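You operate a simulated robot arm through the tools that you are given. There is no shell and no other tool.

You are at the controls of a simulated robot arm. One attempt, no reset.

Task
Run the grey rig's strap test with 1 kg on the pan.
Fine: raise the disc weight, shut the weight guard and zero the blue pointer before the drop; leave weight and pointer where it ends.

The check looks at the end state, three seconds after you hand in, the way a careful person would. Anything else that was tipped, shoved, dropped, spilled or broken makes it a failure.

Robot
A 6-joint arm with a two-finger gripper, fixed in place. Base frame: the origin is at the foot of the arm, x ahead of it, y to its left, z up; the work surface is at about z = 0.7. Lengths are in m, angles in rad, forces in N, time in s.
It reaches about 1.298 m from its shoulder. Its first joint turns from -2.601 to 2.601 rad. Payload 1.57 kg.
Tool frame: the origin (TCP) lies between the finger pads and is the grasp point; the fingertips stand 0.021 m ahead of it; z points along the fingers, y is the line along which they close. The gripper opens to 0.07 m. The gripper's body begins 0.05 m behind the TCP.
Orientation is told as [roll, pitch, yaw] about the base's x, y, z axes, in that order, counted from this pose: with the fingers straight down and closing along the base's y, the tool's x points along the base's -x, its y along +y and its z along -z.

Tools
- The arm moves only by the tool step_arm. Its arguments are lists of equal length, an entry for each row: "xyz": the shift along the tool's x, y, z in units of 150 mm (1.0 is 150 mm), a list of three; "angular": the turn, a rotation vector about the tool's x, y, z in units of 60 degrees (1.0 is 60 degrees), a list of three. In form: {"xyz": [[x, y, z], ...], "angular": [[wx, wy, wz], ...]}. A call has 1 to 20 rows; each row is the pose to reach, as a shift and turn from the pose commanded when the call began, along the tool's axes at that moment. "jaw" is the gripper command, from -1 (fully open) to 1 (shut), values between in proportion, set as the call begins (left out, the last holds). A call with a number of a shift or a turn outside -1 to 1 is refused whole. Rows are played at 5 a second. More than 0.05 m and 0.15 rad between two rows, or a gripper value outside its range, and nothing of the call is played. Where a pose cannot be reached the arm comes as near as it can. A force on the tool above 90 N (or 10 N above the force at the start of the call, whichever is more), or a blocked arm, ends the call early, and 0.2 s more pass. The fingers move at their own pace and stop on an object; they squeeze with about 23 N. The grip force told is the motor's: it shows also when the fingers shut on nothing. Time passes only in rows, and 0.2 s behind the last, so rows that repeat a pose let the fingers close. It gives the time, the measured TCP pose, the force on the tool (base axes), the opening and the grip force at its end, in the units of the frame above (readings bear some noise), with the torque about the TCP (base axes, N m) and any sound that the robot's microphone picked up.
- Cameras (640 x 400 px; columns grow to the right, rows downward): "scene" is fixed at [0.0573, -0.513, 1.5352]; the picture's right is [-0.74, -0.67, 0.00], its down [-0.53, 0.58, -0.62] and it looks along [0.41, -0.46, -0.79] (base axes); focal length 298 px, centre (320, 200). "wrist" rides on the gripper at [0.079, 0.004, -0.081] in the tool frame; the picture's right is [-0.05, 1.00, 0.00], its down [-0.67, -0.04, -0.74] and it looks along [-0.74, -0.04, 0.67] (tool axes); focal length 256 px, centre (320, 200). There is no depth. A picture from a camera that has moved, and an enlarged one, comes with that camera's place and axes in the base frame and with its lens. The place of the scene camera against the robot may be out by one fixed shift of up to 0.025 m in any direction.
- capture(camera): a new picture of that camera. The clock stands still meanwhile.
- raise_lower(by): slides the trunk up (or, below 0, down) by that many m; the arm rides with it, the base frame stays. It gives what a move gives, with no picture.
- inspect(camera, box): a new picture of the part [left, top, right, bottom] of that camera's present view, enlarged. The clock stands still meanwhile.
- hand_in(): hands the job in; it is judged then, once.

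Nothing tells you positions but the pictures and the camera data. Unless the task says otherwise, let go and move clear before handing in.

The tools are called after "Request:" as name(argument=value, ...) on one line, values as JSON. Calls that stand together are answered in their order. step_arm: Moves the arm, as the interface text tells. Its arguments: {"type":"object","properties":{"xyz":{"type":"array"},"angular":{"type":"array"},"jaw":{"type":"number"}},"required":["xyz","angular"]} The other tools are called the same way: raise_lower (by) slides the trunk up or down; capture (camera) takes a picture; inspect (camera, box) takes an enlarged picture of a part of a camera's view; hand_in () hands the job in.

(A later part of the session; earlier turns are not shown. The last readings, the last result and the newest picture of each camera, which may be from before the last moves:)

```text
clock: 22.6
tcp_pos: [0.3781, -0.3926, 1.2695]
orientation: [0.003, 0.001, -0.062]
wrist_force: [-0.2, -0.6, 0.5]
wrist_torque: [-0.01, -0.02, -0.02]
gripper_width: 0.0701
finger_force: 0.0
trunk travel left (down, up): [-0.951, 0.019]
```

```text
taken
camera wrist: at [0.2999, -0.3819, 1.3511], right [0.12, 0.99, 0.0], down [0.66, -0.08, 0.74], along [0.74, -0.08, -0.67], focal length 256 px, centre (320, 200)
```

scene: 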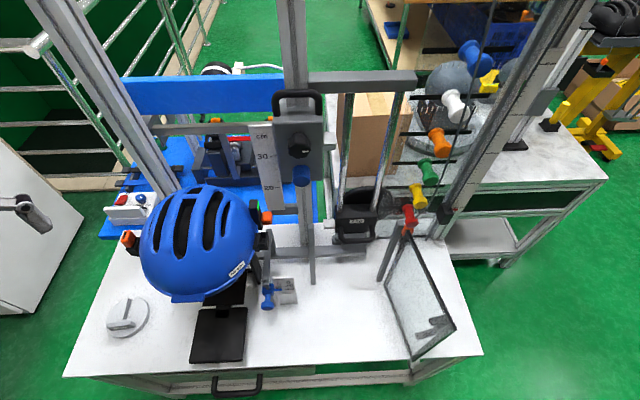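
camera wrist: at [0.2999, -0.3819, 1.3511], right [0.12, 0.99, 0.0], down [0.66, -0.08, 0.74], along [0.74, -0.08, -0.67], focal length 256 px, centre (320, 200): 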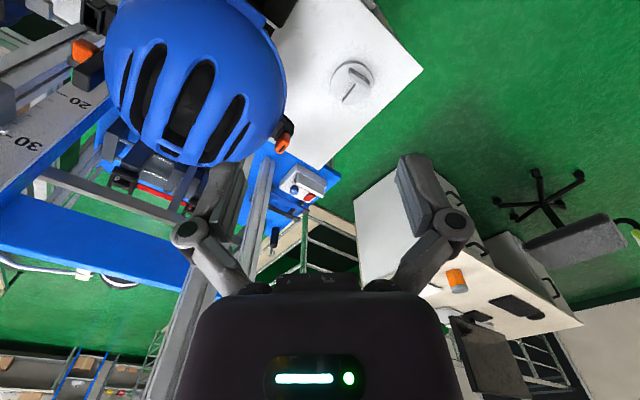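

The disc is in view of the wrist camera, at about (0.59,-0.33). I'll zoom in.

Request:
inspect(camera="wrist", box=[310, 50, 406, 110])

Request:
inspect(camera="wrist", box=[90, 0, 330, 150])

```text
6.67 times, centred on (358, 80) of wrist
camera zoom: at [0.2999, -0.3819, 1.3511], right [0.12, 0.99, 0.0], down [0.66, -0.08, 0.74], along [0.74, -0.08, -0.67], focal length 1707 px, centre (67, 1000)
```

zoom: 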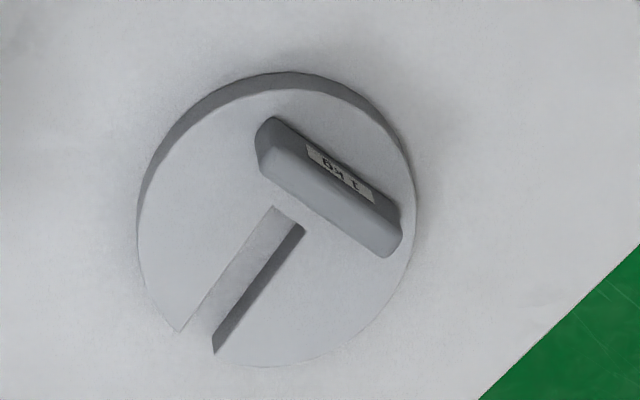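

```text
2.67 times, centred on (210, 75) of wrist
camera zoom: at [0.2999, -0.3819, 1.3511], right [0.12, 0.99, 0.0], down [0.66, -0.08, 0.74], along [0.74, -0.08, -0.67], focal length 683 px, centre (613, 533)
```

zoom: 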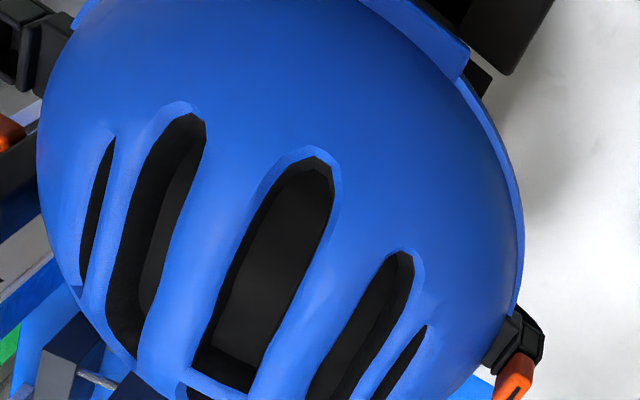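

Triangulating from the wrist views gives: 1 kg bar about (0.566,-0.316), pan about (0.335,-0.475,0.76), visor about (0.376,-0.47,0.977), blue knob about (0.31,-0.596,0.81). Next I'll move above the disc with the fingers straddling the bar (yaw about 48°).

Request:
step_arm(xyz=[[-0.15, 0.08, 0], [-0.3, 0.16, 0], [-0.45, 0.24, 0], [-0.6, 0.32, 0], [-0.75, 0.4, 0], [-0.9, 0.5, 0], [-1.0, 0.59, 0]], angular=[[0, 0, -0.12], [0, 0, -0.24], [0, 0, -0.36], [0, 0, -0.48], [0, 0, -0.6], [0, 0, -0.72], [0, 0, -0.84]])

Request:
capture(camera="wrist")

Request:
capture(camera="scene")

```text
clock: 24.2
tcp_pos: [0.5349, -0.3121, 1.2699]
orientation: [0.001, 0.0, 0.817]
wrist_force: [-0.3, 0.3, 0.3]
wrist_torque: [-0.01, -0.01, 0.0]
gripper_width: 0.0702
finger_force: 0.0
trunk travel left (down, up): [-0.951, 0.019]
```

```text
taken
camera wrist: at [0.4783, -0.3668, 1.3509], right [-0.69, 0.72, 0.0], down [0.48, 0.46, 0.75], along [0.54, 0.52, -0.67], focal length 256 px, centre (320, 200)
```

wrist: 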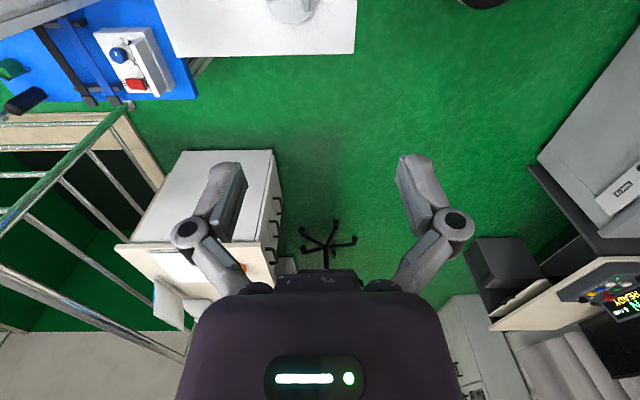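

```text
taken
```

scene: 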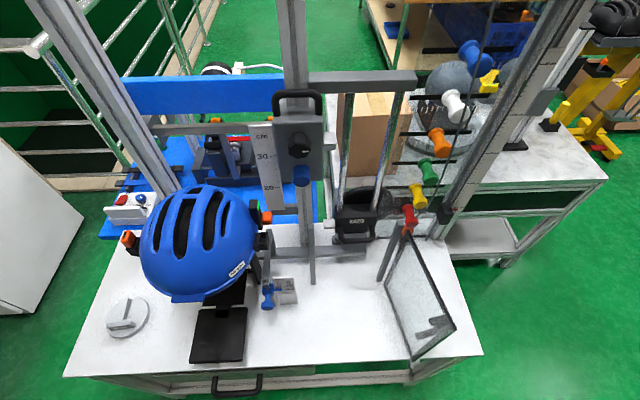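

Good. I'll fine-adjust over the bar and lower the trunk while still well above the table.

Request:
step_arm(xyz=[[-0.122, -0.169, 0], [-0.122, -0.169, 0]], angular=[[0, 0, 0], [0, 0, 0]])

Request:
raise_lower(by=-0.32)

Request:
capture(camera="wrist")

Request:
capture(camera="scene")

```text
clock: 24.8
tcp_pos: [0.5629, -0.3158, 1.2707]
orientation: [0.001, -0.002, 0.815]
wrist_force: [-0.3, 0.1, -0.4]
wrist_torque: [0.03, -0.01, 0.03]
gripper_width: 0.0699
finger_force: 0.1
trunk travel left (down, up): [-0.951, 0.019]
```

```text
clock: 28.0
tcp_pos: [0.5643, -0.3177, 0.9493]
orientation: [0.001, -0.002, 0.816]
wrist_force: [0.8, -0.8, -0.8]
wrist_torque: [0.0, -0.01, -0.02]
gripper_width: 0.07
finger_force: 0.2
trunk travel left (down, up): [-0.631, 0.339]
```

```text
taken
camera wrist: at [0.5074, -0.3718, 1.031], right [-0.69, 0.72, 0.0], down [0.48, 0.46, 0.75], along [0.54, 0.52, -0.67], focal length 256 px, centre (320, 200)
```

wrist: 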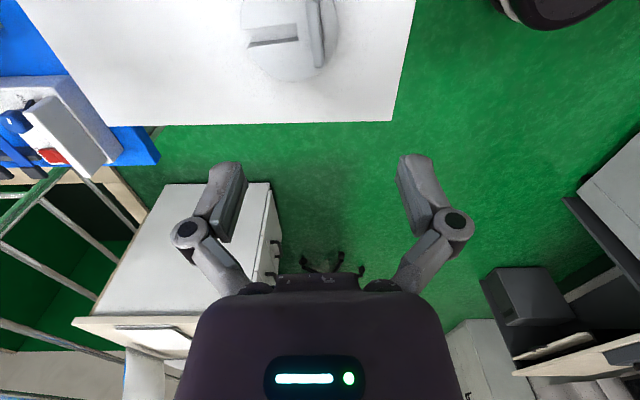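

```text
taken
```

scene: 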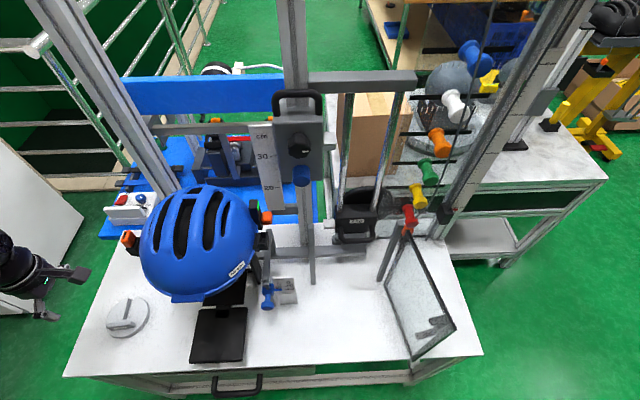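

Request:
inspect(camera="wrist", box=[230, 0, 358, 80])

```text
5.00 times, centred on (294, 40) of wrist
camera zoom: at [0.5074, -0.3718, 1.031], right [-0.69, 0.72, 0.0], down [0.48, 0.46, 0.75], along [0.54, 0.52, -0.67], focal length 1280 px, centre (450, 1000)
```

zoom: 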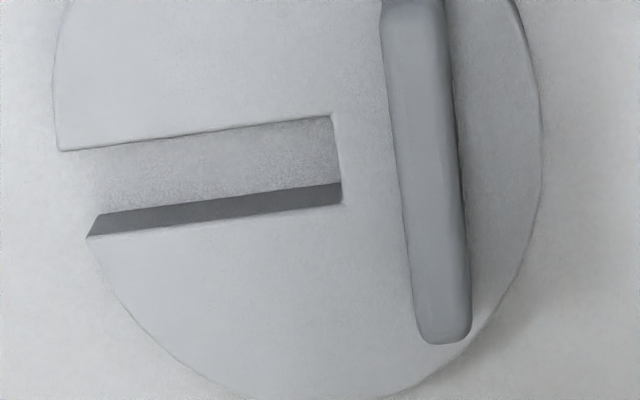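

The bar's centre is about (0.5665,-0.317) at an angle of about 48.7°, and the disc top is about z=0.7215. I'll tilt the hand along the bar's axis, which keeps the wrist away from the helmet later when placing, then lower it.

Request:
step_arm(xyz=[[0, 0, 0], [0, 0, 0], [0, 0, 0], [0, 0, 0], [0, 0, 0]], angular=[[0, -0.1, -0.01], [0, -0.2, -0.02], [0, -0.3, -0.03], [0, -0.4, -0.03], [0, -0.4, -0.03]])

Request:
raise_lower(by=-0.15)

Request:
capture(camera="wrist")

Request:
capture(camera="scene")

```text
clock: 29.2
tcp_pos: [0.5651, -0.3161, 0.9661]
orientation: [-0.007, -0.42, 0.851]
wrist_force: [-0.4, 0.1, 0.3]
wrist_torque: [-0.01, 0.01, 0.02]
gripper_width: 0.0698
finger_force: 0.1
out of reach, approached as far as the arm can: row 2, 3, 4, 5
trunk travel left (down, up): [-0.631, 0.339]
```

```text
clock: 30.9
tcp_pos: [0.5651, -0.3165, 0.8168]
orientation: [-0.006, -0.419, 0.849]
wrist_force: [-0.5, 0.3, -0.5]
wrist_torque: [0.02, 0.01, 0.02]
gripper_width: 0.0701
finger_force: 0.1
trunk travel left (down, up): [-0.481, 0.489]
```

```text
taken
camera wrist: at [0.4914, -0.3927, 0.8578], right [-0.72, 0.7, 0.02], down [0.23, 0.21, 0.95], along [0.66, 0.69, -0.31], focal length 256 px, centre (320, 200)
```

wrist: 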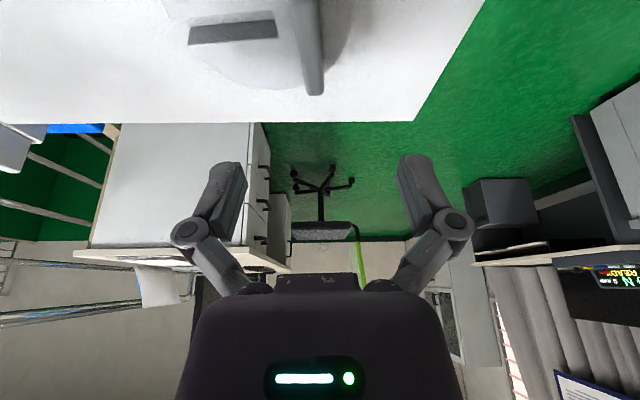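

```text
taken
```

scene: 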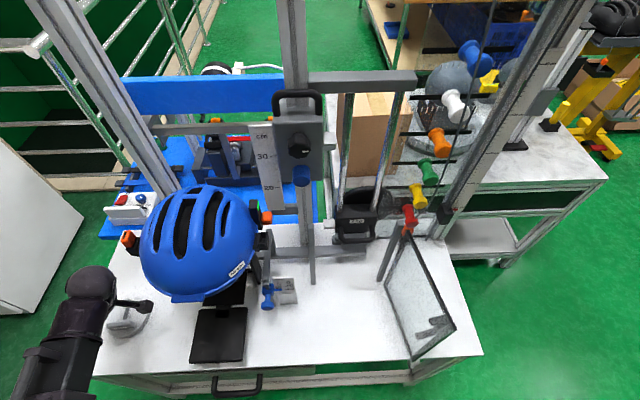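

The alignment is good. I'll shift 3 mm along y and lower the hand onto the bar.

Request:
step_arm(xyz=[[0, -0.02, 0], [0, -0.02, 0]], angular=[[0, 0, 0], [0, 0, 0]])

Request:
raise_lower(by=-0.058)

Request:
capture(camera="wrist")

Request:
inspect(camera="scene", box=[60, 250, 188, 330])

```text
clock: 31.6
tcp_pos: [0.5669, -0.3187, 0.8166]
orientation: [-0.005, -0.42, 0.85]
wrist_force: [0.6, 0.0, 0.4]
wrist_torque: [-0.02, 0.03, 0.02]
gripper_width: 0.0699
finger_force: 0.1
trunk travel left (down, up): [-0.481, 0.489]
```

```text
clock: 32.5
tcp_pos: [0.5668, -0.3203, 0.7589]
orientation: [-0.006, -0.42, 0.85]
wrist_force: [0.8, -0.7, -0.1]
wrist_torque: [-0.03, -0.03, 0.02]
gripper_width: 0.0701
finger_force: 0.0
trunk travel left (down, up): [-0.423, 0.547]
```

```text
taken
camera wrist: at [0.4935, -0.3951, 0.7998], right [-0.72, 0.7, 0.02], down [0.23, 0.21, 0.95], along [0.66, 0.69, -0.31], focal length 256 px, centre (320, 200)
```

wrist: 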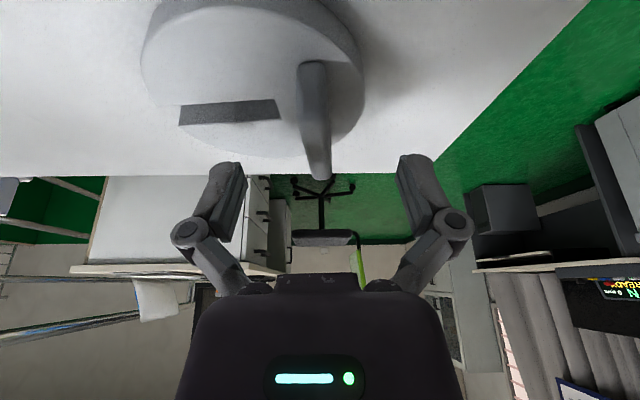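

```text
5.00 times, centred on (124, 290) of scene
camera zoom: at [0.0573, -0.513, 1.5352], right [-0.74, -0.67, 0.0], down [-0.53, 0.58, -0.62], along [0.41, -0.46, -0.79], focal length 1488 px, centre (1300, -250)
```

zoom: 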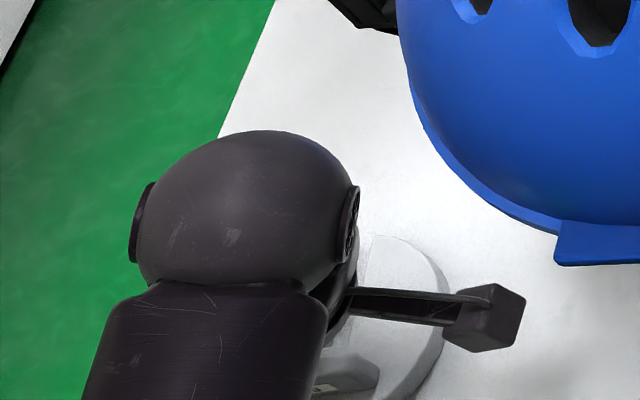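

The bar sits centred between the fingers. I'll lower the last 12 mm and close.

Request:
raise_lower(by=-0.012)

Request:
step_arm(xyz=[[0, 0, 0], [0, 0, 0], [0, 0, 0], [0, 0, 0], [0, 0, 0]], angular=[[0, 0, 0], [0, 0, 0], [0, 0, 0], [0, 0, 0], [0, 0, 0]], jaw=1)

Request:
capture(camera="wrist")

```text
clock: 33.1
tcp_pos: [0.5671, -0.3181, 0.7458]
orientation: [-0.005, -0.42, 0.85]
wrist_force: [-0.4, -0.3, 0.7]
wrist_torque: [0.03, -0.01, 0.01]
gripper_width: 0.0698
finger_force: 0.0
trunk travel left (down, up): [-0.411, 0.559]
```

```text
clock: 34.3
tcp_pos: [0.5665, -0.3192, 0.7453]
orientation: [-0.005, -0.419, 0.849]
wrist_force: [2.3, -3.4, 12.2]
wrist_torque: [-0.14, -0.14, 0.25]
gripper_width: 0.012
finger_force: 23.2
trunk travel left (down, up): [-0.411, 0.559]
```

```text
taken
camera wrist: at [0.4933, -0.3951, 0.7882], right [-0.72, 0.7, 0.02], down [0.22, 0.21, 0.95], along [0.66, 0.69, -0.31], focal length 256 px, centre (320, 200)
```

wrist: 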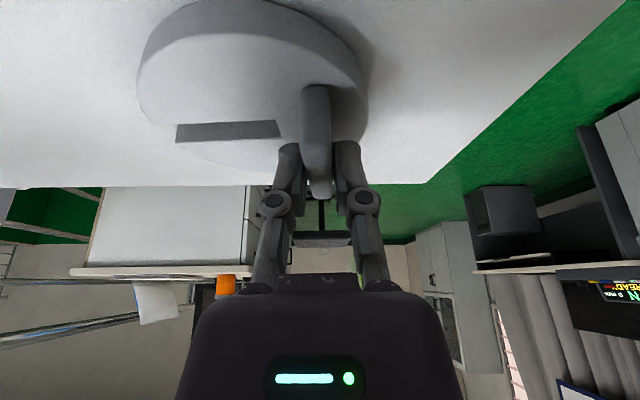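

The bar is gripped at 12 mm. I'll lift gently.

Request:
raise_lower(by=0.02)

Request:
raise_lower(by=0.15)

Request:
capture(camera="wrist")

Request:
capture(camera="scene")

```text
clock: 35.0
tcp_pos: [0.5656, -0.3182, 0.7662]
orientation: [-0.002, -0.421, 0.848]
wrist_force: [-4.3, 7.4, 0.0]
wrist_torque: [-0.11, -0.03, -0.11]
gripper_width: 0.007
finger_force: 18.6
trunk travel left (down, up): [-0.431, 0.539]
```

```text
clock: 36.8
tcp_pos: [0.5657, -0.3201, 0.9167]
orientation: [-0.007, -0.419, 0.85]
wrist_force: [0.1, -0.6, 0.4]
wrist_torque: [0.05, 0.04, -0.02]
gripper_width: 0.0004
finger_force: 23.3
trunk travel left (down, up): [-0.581, 0.389]
```

```text
taken
camera wrist: at [0.4935, -0.3951, 0.9577], right [-0.72, 0.7, 0.02], down [0.23, 0.21, 0.95], along [0.66, 0.69, -0.31], focal length 256 px, centre (320, 200)
```

wrist: 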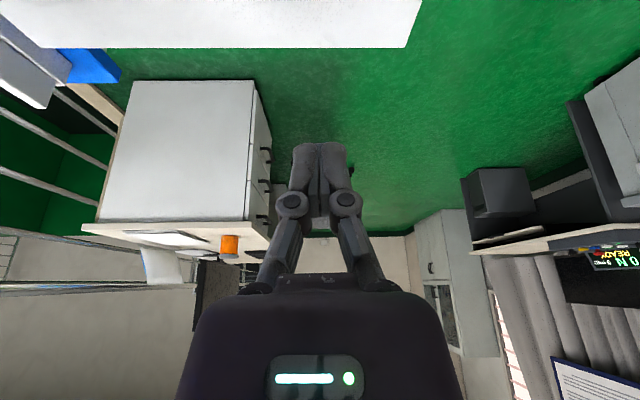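

```text
taken
```

scene: 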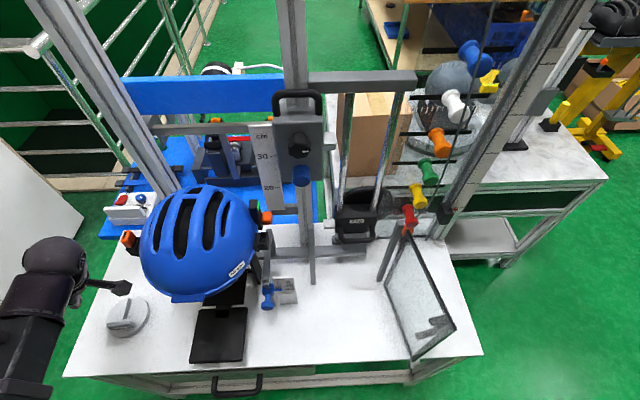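

The bar slipped out of the grip on lifting. I'll check the disc's state before trying a better grasp.

Request:
inspect(camera="scene", box=[80, 270, 180, 350])

Request:
step_arm(xyz=[[0, 0, 0], [0, 0, 0], [0, 0, 0], [0, 0, 0], [0, 0, 0]], angular=[[0, 0.1, 0], [0, 0.2, 0], [0, 0.3, 0], [0, 0.4, 0], [0, 0.4, 0]], jaw=-1)

Request:
capture(camera="wrist")

Request:
inspect(camera="wrist", box=[220, 0, 380, 100])

```text
5.00 times, centred on (130, 310) of scene
camera zoom: at [0.0573, -0.513, 1.5352], right [-0.74, -0.67, 0.0], down [-0.53, 0.58, -0.62], along [0.41, -0.46, -0.79], focal length 1488 px, centre (1270, -350)
```

zoom: 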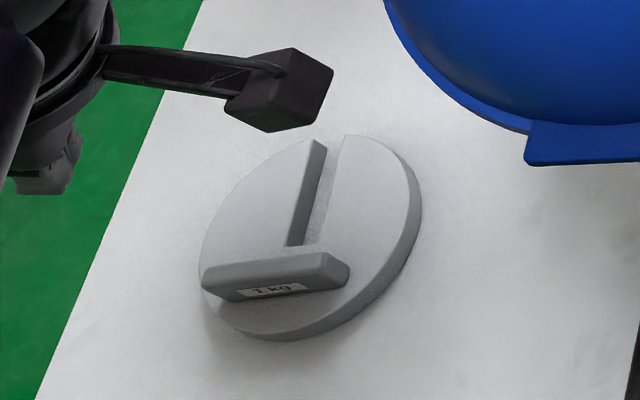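

```text
clock: 38.0
tcp_pos: [0.5655, -0.3203, 0.8999]
orientation: [-0.005, 0.001, 0.846]
wrist_force: [0.1, -0.4, -0.2]
wrist_torque: [-0.01, 0.0, 0.02]
gripper_width: 0.07
finger_force: 0.0
out of reach, approached as far as the arm can: row 1, 2, 3, 4, 5
trunk travel left (down, up): [-0.581, 0.389]
```

```text
taken
camera wrist: at [0.5103, -0.3753, 0.9811], right [-0.71, 0.7, 0.0], down [0.47, 0.48, 0.74], along [0.52, 0.53, -0.67], focal length 256 px, centre (320, 200)
```

wrist: 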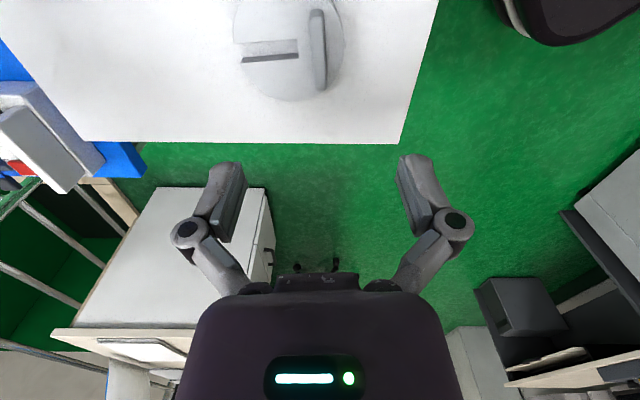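

```text
4.00 times, centred on (300, 50) of wrist
camera zoom: at [0.5103, -0.3753, 0.9811], right [-0.71, 0.7, 0.0], down [0.47, 0.48, 0.74], along [0.52, 0.53, -0.67], focal length 1024 px, centre (400, 800)
```

zoom: 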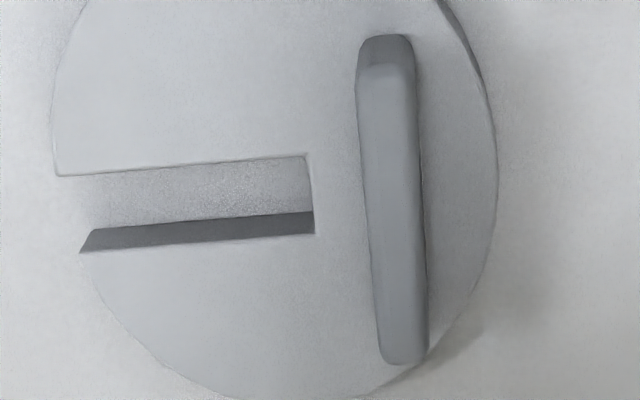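

The disc still lies flat, with the bar centre about (0.568,-0.318), so the grip probably lost it to tilt and low overlap. I'll retry with the hand vertical for full pad contact and lift only a few millimetres to test.

Request:
step_arm(xyz=[[-0.02, 0, 0], [-0.02, 0, 0]], angular=[[0, 0, -0.01], [0, 0, -0.01]])

Request:
raise_lower(by=-0.145)

Request:
capture(camera="wrist")

Request:
inspect(camera="wrist", box=[200, 70, 440, 220])

```text
clock: 38.5
tcp_pos: [0.5687, -0.3175, 0.8995]
orientation: [-0.003, 0.0, 0.857]
wrist_force: [0.0, 0.7, 0.2]
wrist_torque: [0.0, 0.04, -0.03]
gripper_width: 0.0699
finger_force: 0.1
trunk travel left (down, up): [-0.581, 0.389]
```

```text
clock: 40.3
tcp_pos: [0.5682, -0.3161, 0.7563]
orientation: [-0.003, 0.001, 0.856]
wrist_force: [0.1, 0.8, 0.3]
wrist_torque: [-0.01, -0.02, 0.01]
gripper_width: 0.0699
finger_force: 0.1
trunk travel left (down, up): [-0.436, 0.534]
```

```text
taken
camera wrist: at [0.5131, -0.3736, 0.836], right [-0.72, 0.69, 0.0], down [0.46, 0.48, 0.75], along [0.52, 0.53, -0.67], focal length 256 px, centre (320, 200)
```

wrist: 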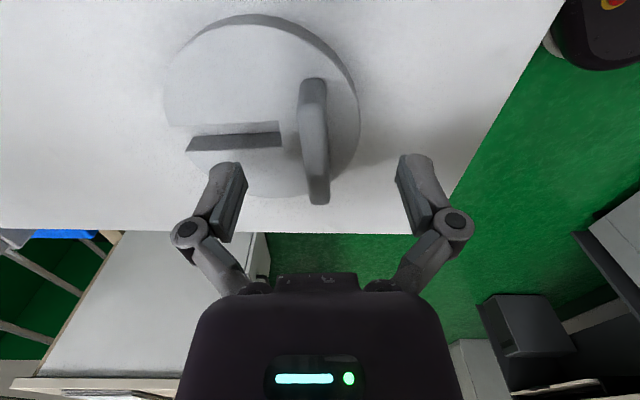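

```text
2.67 times, centred on (320, 145) of wrist
camera zoom: at [0.5131, -0.3736, 0.836], right [-0.72, 0.69, 0.0], down [0.46, 0.48, 0.75], along [0.52, 0.53, -0.67], focal length 683 px, centre (320, 347)
```

zoom: 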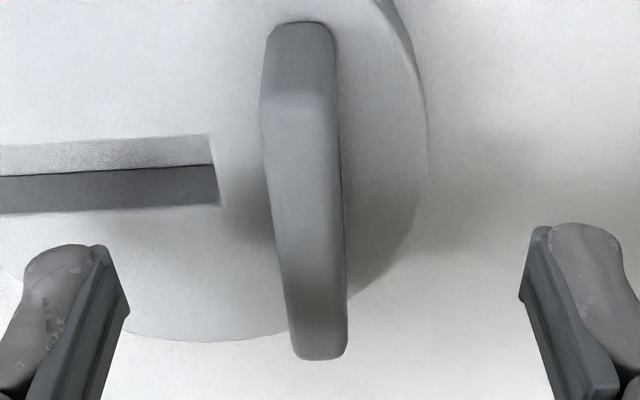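

The bar is centred along its length. I'll shift 3 mm, lower, close and test-lift in tiny steps.

Request:
step_arm(xyz=[[0, -0.02, 0], [0, -0.02, 0]], angular=[[0, 0, 0], [0, 0, 0]])

Request:
raise_lower(by=-0.013)

Request:
step_arm(xyz=[[0, 0, 0], [0, 0, 0], [0, 0, 0], [0, 0, 0], [0, 0, 0]], angular=[[0, 0, 0], [0, 0, 0], [0, 0, 0], [0, 0, 0], [0, 0, 0]], jaw=1)

Request:
inspect(camera="wrist", box=[200, 70, 440, 220])

Request:
inspect(camera="scene", box=[80, 270, 180, 350])

```text
clock: 40.9
tcp_pos: [0.5701, -0.3195, 0.754]
orientation: [-0.003, 0.0, 0.856]
wrist_force: [0.6, 0.6, 0.3]
wrist_torque: [0.0, 0.0, 0.06]
gripper_width: 0.0703
finger_force: 0.0
trunk travel left (down, up): [-0.436, 0.534]
```

```text
clock: 41.5
tcp_pos: [0.5709, -0.3197, 0.7411]
orientation: [-0.003, 0.0, 0.857]
wrist_force: [-0.4, -0.3, -0.3]
wrist_torque: [0.0, 0.01, 0.01]
gripper_width: 0.07
finger_force: 0.0
trunk travel left (down, up): [-0.423, 0.547]
```

```text
clock: 42.7
tcp_pos: [0.5699, -0.3177, 0.7418]
orientation: [-0.004, 0.0, 0.857]
wrist_force: [-2.5, 3.9, 8.6]
wrist_torque: [0.14, -0.01, 0.22]
gripper_width: 0.0116
finger_force: 22.6
trunk travel left (down, up): [-0.423, 0.547]
```

```text
2.67 times, centred on (320, 145) of wrist
camera zoom: at [0.5149, -0.3751, 0.8235], right [-0.72, 0.69, 0.0], down [0.46, 0.48, 0.75], along [0.52, 0.54, -0.67], focal length 683 px, centre (320, 347)
```

zoom: 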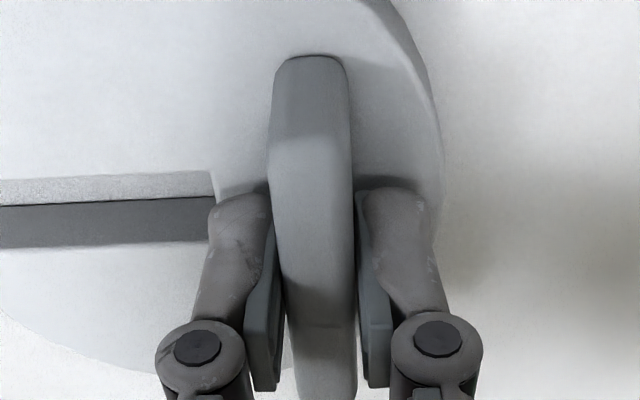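

```text
5.00 times, centred on (130, 310) of scene
camera zoom: at [0.0573, -0.513, 1.5352], right [-0.74, -0.67, 0.0], down [-0.53, 0.58, -0.62], along [0.41, -0.46, -0.79], focal length 1488 px, centre (1270, -350)
```

zoom: 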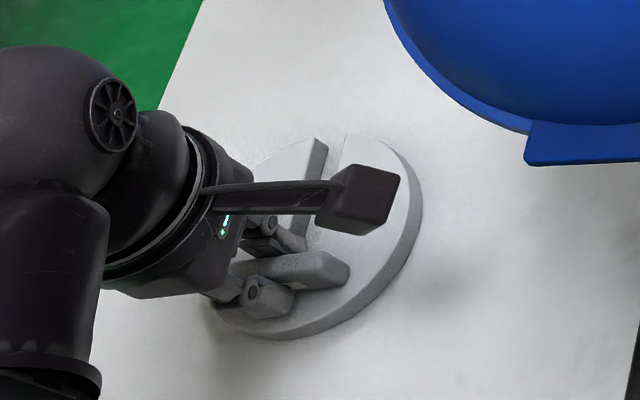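

Request:
raise_lower(by=0.006)

Request:
inspect(camera="scene", box=[80, 270, 180, 350])

Request:
inspect(camera="wrist", box=[200, 70, 440, 220])

```text
clock: 43.2
tcp_pos: [0.5693, -0.3194, 0.7472]
orientation: [-0.004, 0.001, 0.857]
wrist_force: [0.5, 0.5, -9.6]
wrist_torque: [0.13, 0.15, 0.0]
gripper_width: 0.012
finger_force: 23.0
trunk travel left (down, up): [-0.429, 0.541]
```

```text
5.00 times, centred on (130, 310) of scene
camera zoom: at [0.0573, -0.513, 1.5352], right [-0.74, -0.67, 0.0], down [-0.53, 0.58, -0.62], along [0.41, -0.46, -0.79], focal length 1488 px, centre (1270, -350)
```

zoom: 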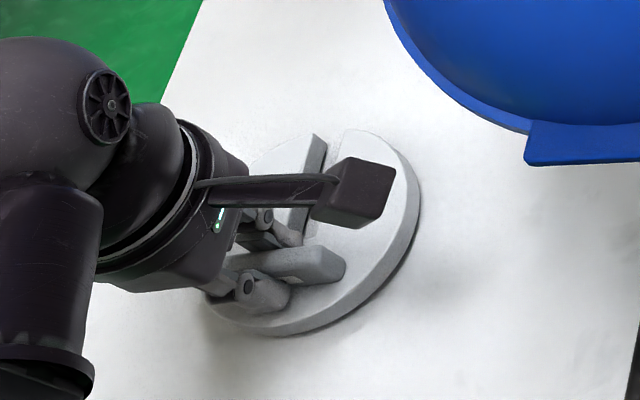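

```text
2.67 times, centred on (320, 145) of wrist
camera zoom: at [0.516, -0.376, 0.8284], right [-0.72, 0.69, 0.0], down [0.46, 0.48, 0.74], along [0.52, 0.53, -0.67], focal length 683 px, centre (320, 347)
```

zoom: 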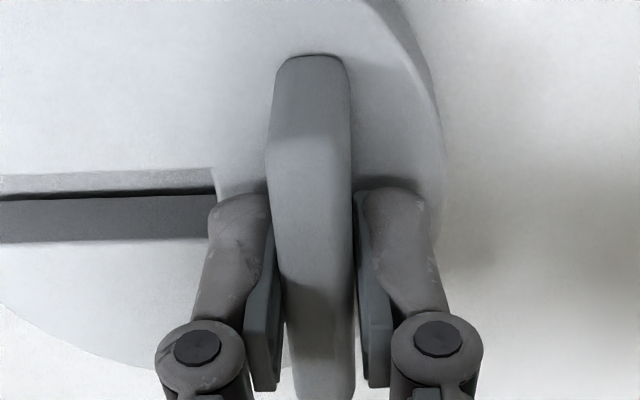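

The vertical grip holds the full weight (Fz −9.6 N). With a vertical wrist the ball joint would foul the visor over the pan, though. I'll set the disc back down and regrasp with about an 18° lean along the bar, but deeper than before.

Request:
raise_lower(by=-0.006)

Request:
step_arm(xyz=[[0, 0, 0], [0, 0, 0], [0, 0, 0], [0, 0, 0], [0, 0, 0]], angular=[[0, 0, 0], [0, 0, 0], [0, 0, 0], [0, 0, 0], [0, 0, 0]], jaw=-1)

Request:
raise_lower(by=0.02)

Request:
step_arm(xyz=[[0, 0, 0], [0, 0, 0], [0, 0, 0], [0, 0, 0]], angular=[[0, -0.1, 0], [0, -0.2, 0], [0, -0.3, 0], [0, -0.3, 0]])

Request:
inspect(camera="wrist", box=[200, 70, 440, 220])

```text
clock: 43.8
tcp_pos: [0.57, -0.3192, 0.7431]
orientation: [-0.004, 0.001, 0.859]
wrist_force: [3.1, -1.8, 11.5]
wrist_torque: [-0.16, 0.05, 0.01]
gripper_width: 0.0119
finger_force: 23.6
trunk travel left (down, up): [-0.423, 0.547]
```

```text
clock: 45.0
tcp_pos: [0.5709, -0.3196, 0.741]
orientation: [-0.002, 0.0, 0.857]
wrist_force: [-0.4, -0.2, -0.5]
wrist_torque: [0.02, -0.01, 0.03]
gripper_width: 0.0701
finger_force: 0.1
trunk travel left (down, up): [-0.423, 0.547]
```

```text
clock: 45.6
tcp_pos: [0.57, -0.3182, 0.7625]
orientation: [-0.004, -0.001, 0.858]
wrist_force: [-1.0, -0.2, 1.1]
wrist_torque: [0.01, -0.01, 0.03]
gripper_width: 0.0697
finger_force: 0.0
trunk travel left (down, up): [-0.443, 0.527]
```

```text
clock: 46.6
tcp_pos: [0.5713, -0.3183, 0.7712]
orientation: [-0.006, -0.318, 0.861]
wrist_force: [-0.2, 0.3, 0.1]
wrist_torque: [0.02, 0.01, -0.01]
gripper_width: 0.07
finger_force: 0.1
out of reach, approached as far as the arm can: row 2, 3, 4
trunk travel left (down, up): [-0.443, 0.527]
```

```text
2.67 times, centred on (320, 145) of wrist
camera zoom: at [0.5012, -0.3914, 0.8236], right [-0.72, 0.69, 0.01], down [0.29, 0.28, 0.91], along [0.63, 0.66, -0.4], focal length 683 px, centre (320, 347)
```

zoom: 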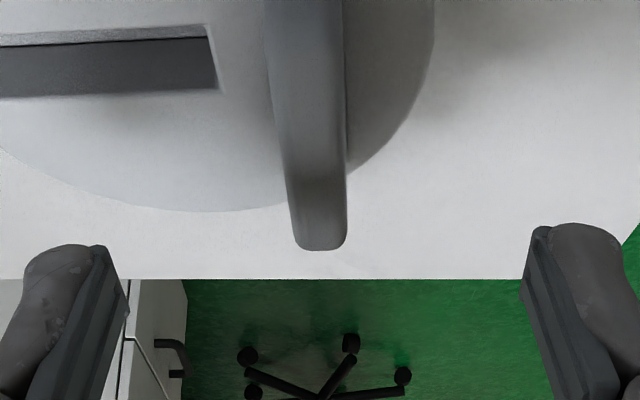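

Request:
step_arm(xyz=[[0.0317, 0, -0.0103], [0.0317, 0, -0.0103]], angular=[[0, 0, 0], [0, 0, 0]])

Request:
raise_lower(by=-0.029)

Request:
step_arm(xyz=[[0, 0, 0], [0, 0, 0], [0, 0, 0], [0, 0, 0], [0, 0, 0]], angular=[[0, 0, 0], [0, 0, 0], [0, 0, 0], [0, 0, 0], [0, 0, 0]], jaw=1)

Request:
raise_lower(by=0.006)

Request:
inspect(camera="wrist", box=[200, 70, 440, 220])

Request:
inspect(camera="scene", box=[80, 270, 180, 350])

```text
clock: 47.2
tcp_pos: [0.5672, -0.3224, 0.7721]
orientation: [-0.007, -0.313, 0.86]
wrist_force: [0.0, -0.6, -1.1]
wrist_torque: [0.01, -0.03, -0.02]
gripper_width: 0.07
finger_force: 0.1
trunk travel left (down, up): [-0.443, 0.527]
```

```text
clock: 48.0
tcp_pos: [0.5685, -0.3225, 0.7409]
orientation: [-0.005, -0.315, 0.859]
wrist_force: [0.0, 0.0, 0.5]
wrist_torque: [0.01, -0.02, 0.0]
gripper_width: 0.0698
finger_force: 0.1
trunk travel left (down, up): [-0.414, 0.556]
```

```text
clock: 49.2
tcp_pos: [0.5672, -0.3223, 0.742]
orientation: [-0.006, -0.315, 0.859]
wrist_force: [1.2, -4.0, 12.4]
wrist_torque: [-0.07, 0.01, -0.06]
gripper_width: 0.0119
finger_force: 23.0
trunk travel left (down, up): [-0.414, 0.556]
```

```text
clock: 49.7
tcp_pos: [0.5684, -0.3212, 0.7483]
orientation: [-0.003, -0.313, 0.859]
wrist_force: [0.1, 0.6, -9.4]
wrist_torque: [0.09, 0.19, 0.0]
gripper_width: 0.0121
finger_force: 22.4
trunk travel left (down, up): [-0.42, 0.55]
```

```text
2.67 times, centred on (320, 145) of wrist
camera zoom: at [0.4988, -0.3953, 0.8], right [-0.72, 0.69, 0.01], down [0.29, 0.28, 0.91], along [0.63, 0.66, -0.41], focal length 683 px, centre (320, 347)
```

zoom: 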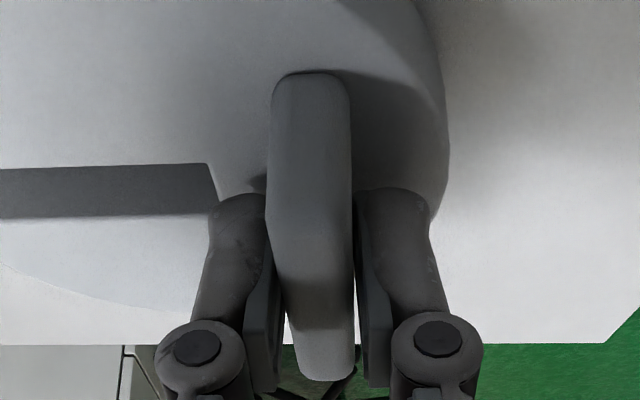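

```text
5.00 times, centred on (130, 310) of scene
camera zoom: at [0.0573, -0.513, 1.5352], right [-0.74, -0.67, 0.0], down [-0.53, 0.58, -0.62], along [0.41, -0.46, -0.79], focal length 1488 px, centre (1270, -350)
```

zoom: 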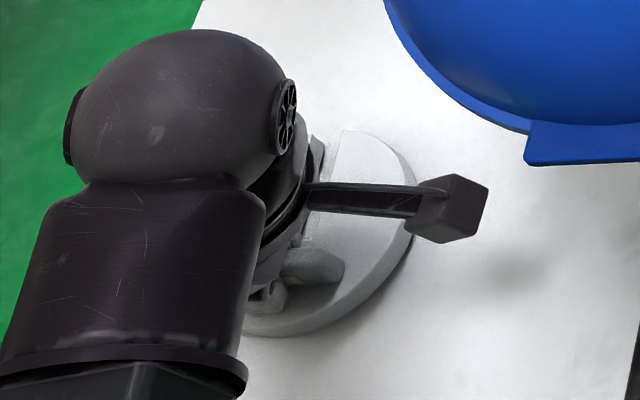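

It holds with the tilted, deeper grip. I'll lift a bit more, wait and check for slipping.

Request:
raise_lower(by=0.012)

Request:
step_arm(xyz=[[0, 0, 0], [0, 0, 0], [0, 0, 0], [0, 0, 0], [0, 0, 0], [0, 0, 0], [0, 0, 0], [0, 0, 0], [0, 0, 0], [0, 0, 0]], angular=[[0, 0, 0], [0, 0, 0], [0, 0, 0], [0, 0, 0], [0, 0, 0], [0, 0, 0], [0, 0, 0], [0, 0, 0], [0, 0, 0], [0, 0, 0]])

Request:
inspect(camera="wrist", box=[200, 70, 440, 220])

```text
clock: 50.3
tcp_pos: [0.5681, -0.3212, 0.7586]
orientation: [-0.004, -0.312, 0.859]
wrist_force: [0.7, 0.5, -10.1]
wrist_torque: [0.07, 0.2, -0.01]
gripper_width: 0.0118
finger_force: 23.3
trunk travel left (down, up): [-0.432, 0.538]
```

```text
clock: 52.5
tcp_pos: [0.5687, -0.3227, 0.7601]
orientation: [-0.005, -0.315, 0.861]
wrist_force: [-0.5, 0.3, -9.3]
wrist_torque: [0.14, 0.19, -0.02]
gripper_width: 0.012
finger_force: 23.1
trunk travel left (down, up): [-0.432, 0.538]
```

```text
2.67 times, centred on (320, 145) of wrist
camera zoom: at [0.4989, -0.3955, 0.8122], right [-0.72, 0.69, 0.01], down [0.29, 0.28, 0.91], along [0.63, 0.66, -0.4], focal length 683 px, centre (320, 347)
```

zoom: 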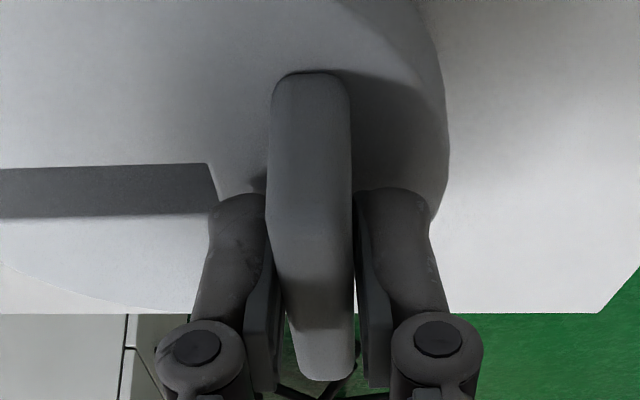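

The hold is stable. I'll raise to a travel height just above pan level and move along the front, turning the hand so it will face the rig.

Request:
raise_lower(by=0.09)

Request:
step_arm(xyz=[[0.03, 0.054, -0.01], [0.06, 0.107, -0.02], [0.09, 0.161, -0.03], [0.12, 0.214, -0.039], [0.15, 0.268, -0.048], [0.179, 0.321, -0.058], [0.179, 0.321, -0.058]], angular=[[0.0405, 0, 0.1245], [0.081, 0, 0.249], [0.1215, 0, 0.3735], [0.162, 0, 0.498], [0.2025, 0, 0.6225], [0.243, 0, 0.7465], [0.243, 0, 0.7465]])

Request:
capture(camera="wrist")

Request:
capture(camera="scene")

```text
clock: 53.8
tcp_pos: [0.5676, -0.3235, 0.8491]
orientation: [-0.005, -0.314, 0.86]
wrist_force: [0.0, 0.4, -9.3]
wrist_torque: [0.13, 0.21, 0.0]
gripper_width: 0.0119
finger_force: 23.0
trunk travel left (down, up): [-0.522, 0.448]
```

```text
clock: 55.4
tcp_pos: [0.5123, -0.3124, 0.8505]
orientation: [-0.003, -0.317, 0.037]
wrist_force: [0.4, 0.7, -9.2]
wrist_torque: [0.19, 0.05, -0.01]
gripper_width: 0.012
finger_force: 23.0
trunk travel left (down, up): [-0.522, 0.448]
```

```text
taken
camera wrist: at [0.4125, -0.311, 0.9022], right [0.02, 1.0, 0.01], down [0.4, -0.02, 0.92], along [0.92, -0.01, -0.4], focal length 256 px, centre (320, 200)
```

wrist: 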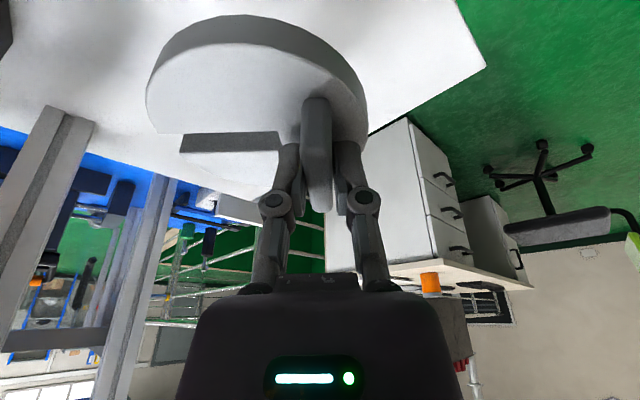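

```text
taken
```

scene: 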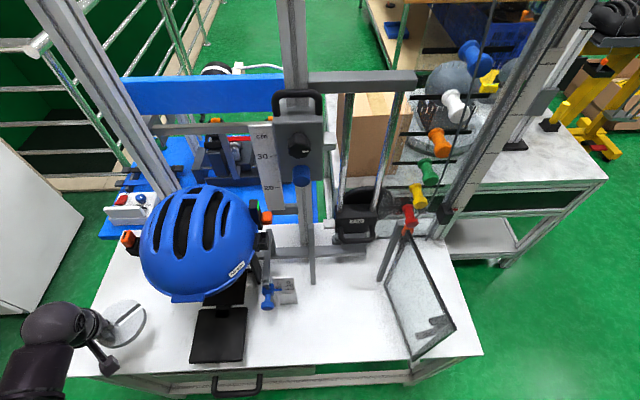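

Request:
step_arm(xyz=[[0.033, -0.032, -0.011], [0.066, -0.064, -0.022], [0.098, -0.097, -0.032], [0.131, -0.129, -0.043], [0.164, -0.161, -0.054], [0.197, -0.193, -0.065], [0.197, -0.193, -0.065]], angular=[[0.0408, 0, 0.1243], [0.0816, 0, 0.2486], [0.1224, 0, 0.3729], [0.1631, 0, 0.4972], [0.2039, 0, 0.6215], [0.2447, 0, 0.7458], [0.2447, 0, 0.7458]])

Request:
capture(camera="wrist")

Request:
capture(camera="scene")

```text
clock: 57.0
tcp_pos: [0.4851, -0.3441, 0.8504]
orientation: [-0.002, -0.318, -0.787]
wrist_force: [-0.2, -0.3, -9.6]
wrist_torque: [0.17, -0.12, 0.03]
gripper_width: 0.0118
finger_force: 23.1
trunk travel left (down, up): [-0.522, 0.448]
```

```text
taken
camera wrist: at [0.415, -0.2679, 0.9021], right [0.74, 0.67, 0.01], down [0.26, -0.31, 0.92], along [0.62, -0.68, -0.4], focal length 256 px, centre (320, 200)
```

wrist: 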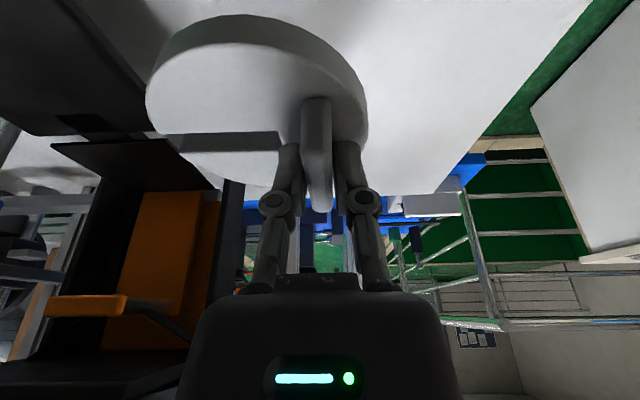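

```text
taken
```

scene: 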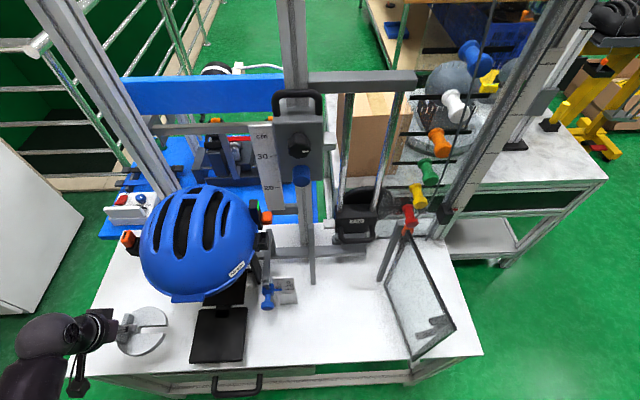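

Request:
inspect(camera="wrist", box=[0, 0, 240, 150])

Request:
inspect(camera="scene", box=[90, 280, 280, 399])

```text
2.67 times, centred on (120, 75) of wrist
camera zoom: at [0.415, -0.2679, 0.9021], right [0.74, 0.67, 0.01], down [0.26, -0.31, 0.92], along [0.62, -0.68, -0.4], focal length 683 px, centre (853, 533)
```

zoom: 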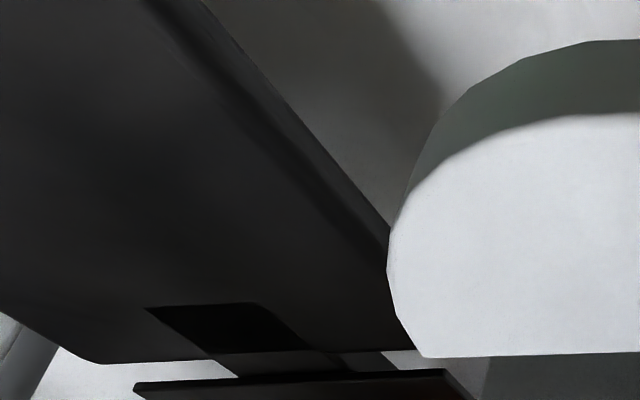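

```text
3.36 times, centred on (185, 340) of scene
camera zoom: at [0.0573, -0.513, 1.5352], right [-0.74, -0.67, 0.0], down [-0.53, 0.58, -0.62], along [0.41, -0.46, -0.79], focal length 1001 px, centre (774, -269)
```

zoom: 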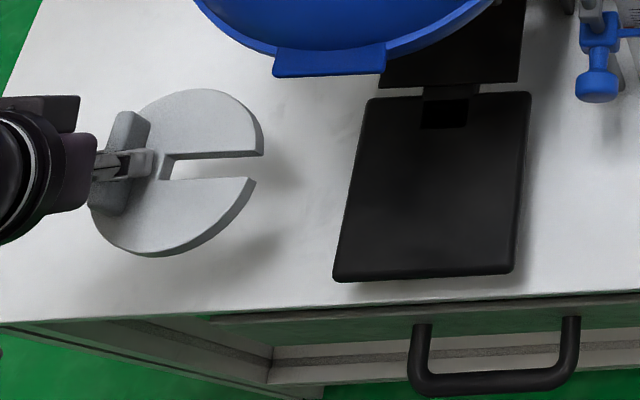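

The pan corners agree with (0.353,-0.474) as its centre and z≈0.763. I'll slide the held disc sideways over the pan, keeping above it.

Request:
step_arm(xyz=[[0.007, -0.13, -0.002], [0.014, -0.26, -0.005], [0.022, -0.4, -0.007], [0.029, -0.53, -0.01], [0.036, -0.66, -0.012], [0.036, -0.66, -0.012]], angular=[[0, 0, 0], [0, 0, 0], [0, 0, 0], [0, 0, 0], [0, 0, 0], [0, 0, 0]])

Request:
capture(camera="wrist")

Request:
inspect(camera="scene", box=[90, 280, 280, 399])

```text
clock: 58.4
tcp_pos: [0.411, -0.4111, 0.8495]
orientation: [-0.002, -0.316, -0.785]
wrist_force: [0.2, -0.2, -10.1]
wrist_torque: [0.21, -0.12, -0.03]
gripper_width: 0.0119
finger_force: 23.2
out of reach, approached as far as the arm can: row 4, 5, 6
trunk travel left (down, up): [-0.522, 0.448]
```

```text
taken
camera wrist: at [0.3424, -0.336, 0.9022], right [0.74, 0.67, 0.01], down [0.26, -0.31, 0.92], along [0.62, -0.68, -0.4], focal length 256 px, centre (320, 200)
```

wrist: 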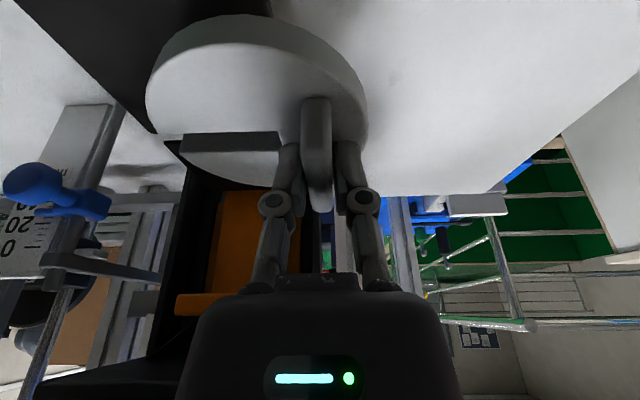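

```text
3.36 times, centred on (185, 340) of scene
camera zoom: at [0.0573, -0.513, 1.5352], right [-0.74, -0.67, 0.0], down [-0.53, 0.58, -0.62], along [0.41, -0.46, -0.79], focal length 1001 px, centre (774, -269)
```

zoom: 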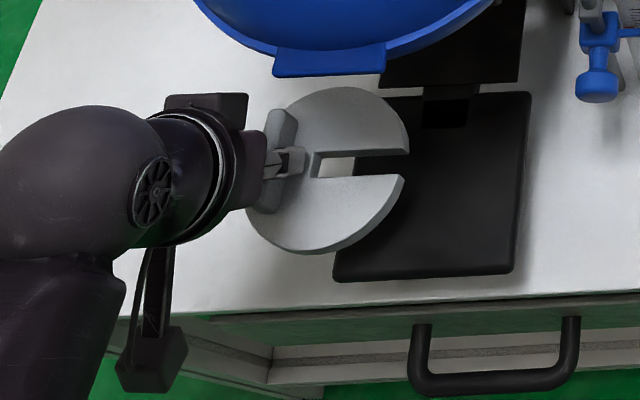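

Request:
step_arm(xyz=[[-0.01, -0.1, 0.003], [-0.01, -0.2, 0.003], [-0.007, -0.3, 0.002], [-0.005, -0.391, 0.002], [-0.005, -0.391, 0.002]], angular=[[0, 0, 0], [0, 0, 0], [0, 0, 0], [0, 0, 0], [0, 0, 0]])

Request:
capture(camera="wrist")

Request:
inspect(camera="scene", box=[90, 280, 280, 399])

```text
clock: 59.6
tcp_pos: [0.3694, -0.453, 0.8498]
orientation: [-0.003, -0.318, -0.786]
wrist_force: [0.2, -0.9, -10.5]
wrist_torque: [0.17, -0.1, 0.01]
gripper_width: 0.0121
finger_force: 23.0
trunk travel left (down, up): [-0.522, 0.448]
```

```text
taken
camera wrist: at [0.3011, -0.3779, 0.9021], right [0.74, 0.67, 0.01], down [0.26, -0.31, 0.92], along [0.62, -0.68, -0.4], focal length 256 px, centre (320, 200)
```

wrist: 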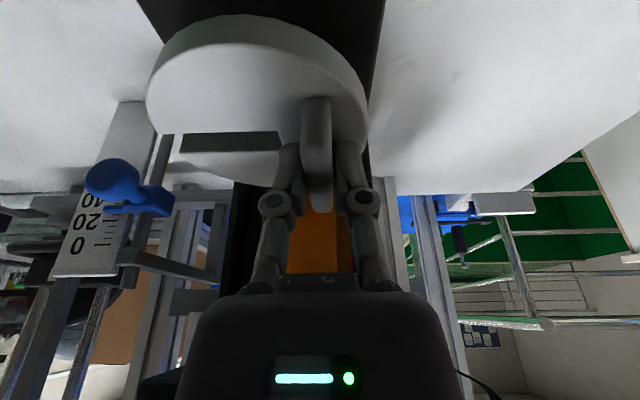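

```text
3.36 times, centred on (185, 340) of scene
camera zoom: at [0.0573, -0.513, 1.5352], right [-0.74, -0.67, 0.0], down [-0.53, 0.58, -0.62], along [0.41, -0.46, -0.79], focal length 1001 px, centre (774, -269)
```

zoom: 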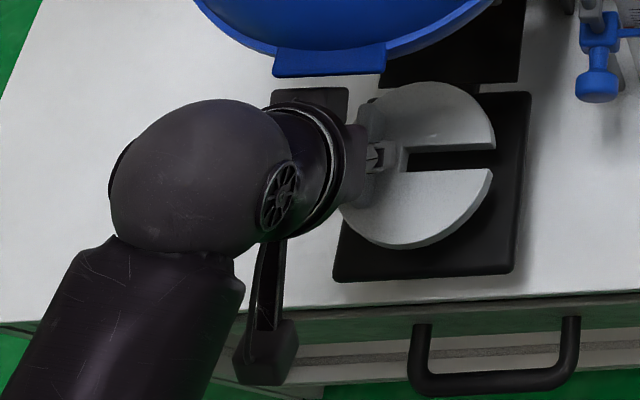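

The disc is centred over the pan in both views. I'll lower most of the way and check.

Request:
raise_lower(by=-0.03)

Request:
inspect(camera="scene", box=[90, 220, 280, 339])

Request:
raise_lower(by=-0.008)

```text
clock: 60.3
tcp_pos: [0.3697, -0.452, 0.8205]
orientation: [-0.003, -0.319, -0.784]
wrist_force: [-0.1, 0.4, -9.9]
wrist_torque: [0.19, -0.08, 0.03]
gripper_width: 0.0123
finger_force: 23.1
trunk travel left (down, up): [-0.492, 0.478]
```

```text
3.36 times, centred on (185, 280) of scene
camera zoom: at [0.0573, -0.513, 1.5352], right [-0.74, -0.67, 0.0], down [-0.53, 0.58, -0.62], along [0.41, -0.46, -0.79], focal length 1001 px, centre (774, -67)
```

zoom: 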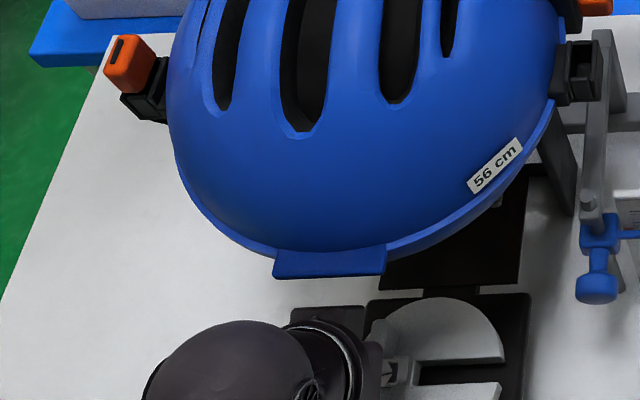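

```text
clock: 60.9
tcp_pos: [0.3698, -0.4526, 0.8117]
orientation: [-0.001, -0.319, -0.785]
wrist_force: [-0.1, -0.3, -9.4]
wrist_torque: [0.22, -0.12, 0.0]
gripper_width: 0.0122
finger_force: 23.1
trunk travel left (down, up): [-0.484, 0.486]
```

Still free. I'll keep lowering in small steps until contact.

Request:
raise_lower(by=-0.004)

Request:
raise_lower(by=-0.003)

Request:
inspect(camera="scene", box=[90, 280, 280, 399])

```text
clock: 61.4
tcp_pos: [0.3692, -0.4524, 0.8077]
orientation: [-0.002, -0.321, -0.785]
wrist_force: [2.1, 0.9, -7.6]
wrist_torque: [0.09, 0.03, 0.05]
gripper_width: 0.012
finger_force: 22.4
trunk travel left (down, up): [-0.48, 0.49]
```

```text
clock: 62.0
tcp_pos: [0.3702, -0.4516, 0.8049]
orientation: [-0.001, -0.322, -0.785]
wrist_force: [6.0, -1.3, 3.6]
wrist_torque: [0.4, 0.28, -0.06]
gripper_width: 0.0118
finger_force: 22.9
trunk travel left (down, up): [-0.477, 0.493]
```

```text
3.36 times, centred on (185, 340) of scene
camera zoom: at [0.0573, -0.513, 1.5352], right [-0.74, -0.67, 0.0], down [-0.53, 0.58, -0.62], along [0.41, -0.46, -0.79], focal length 1001 px, centre (774, -269)
```

zoom: 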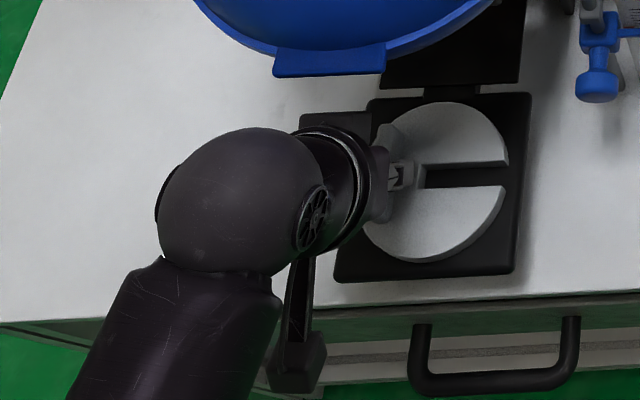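

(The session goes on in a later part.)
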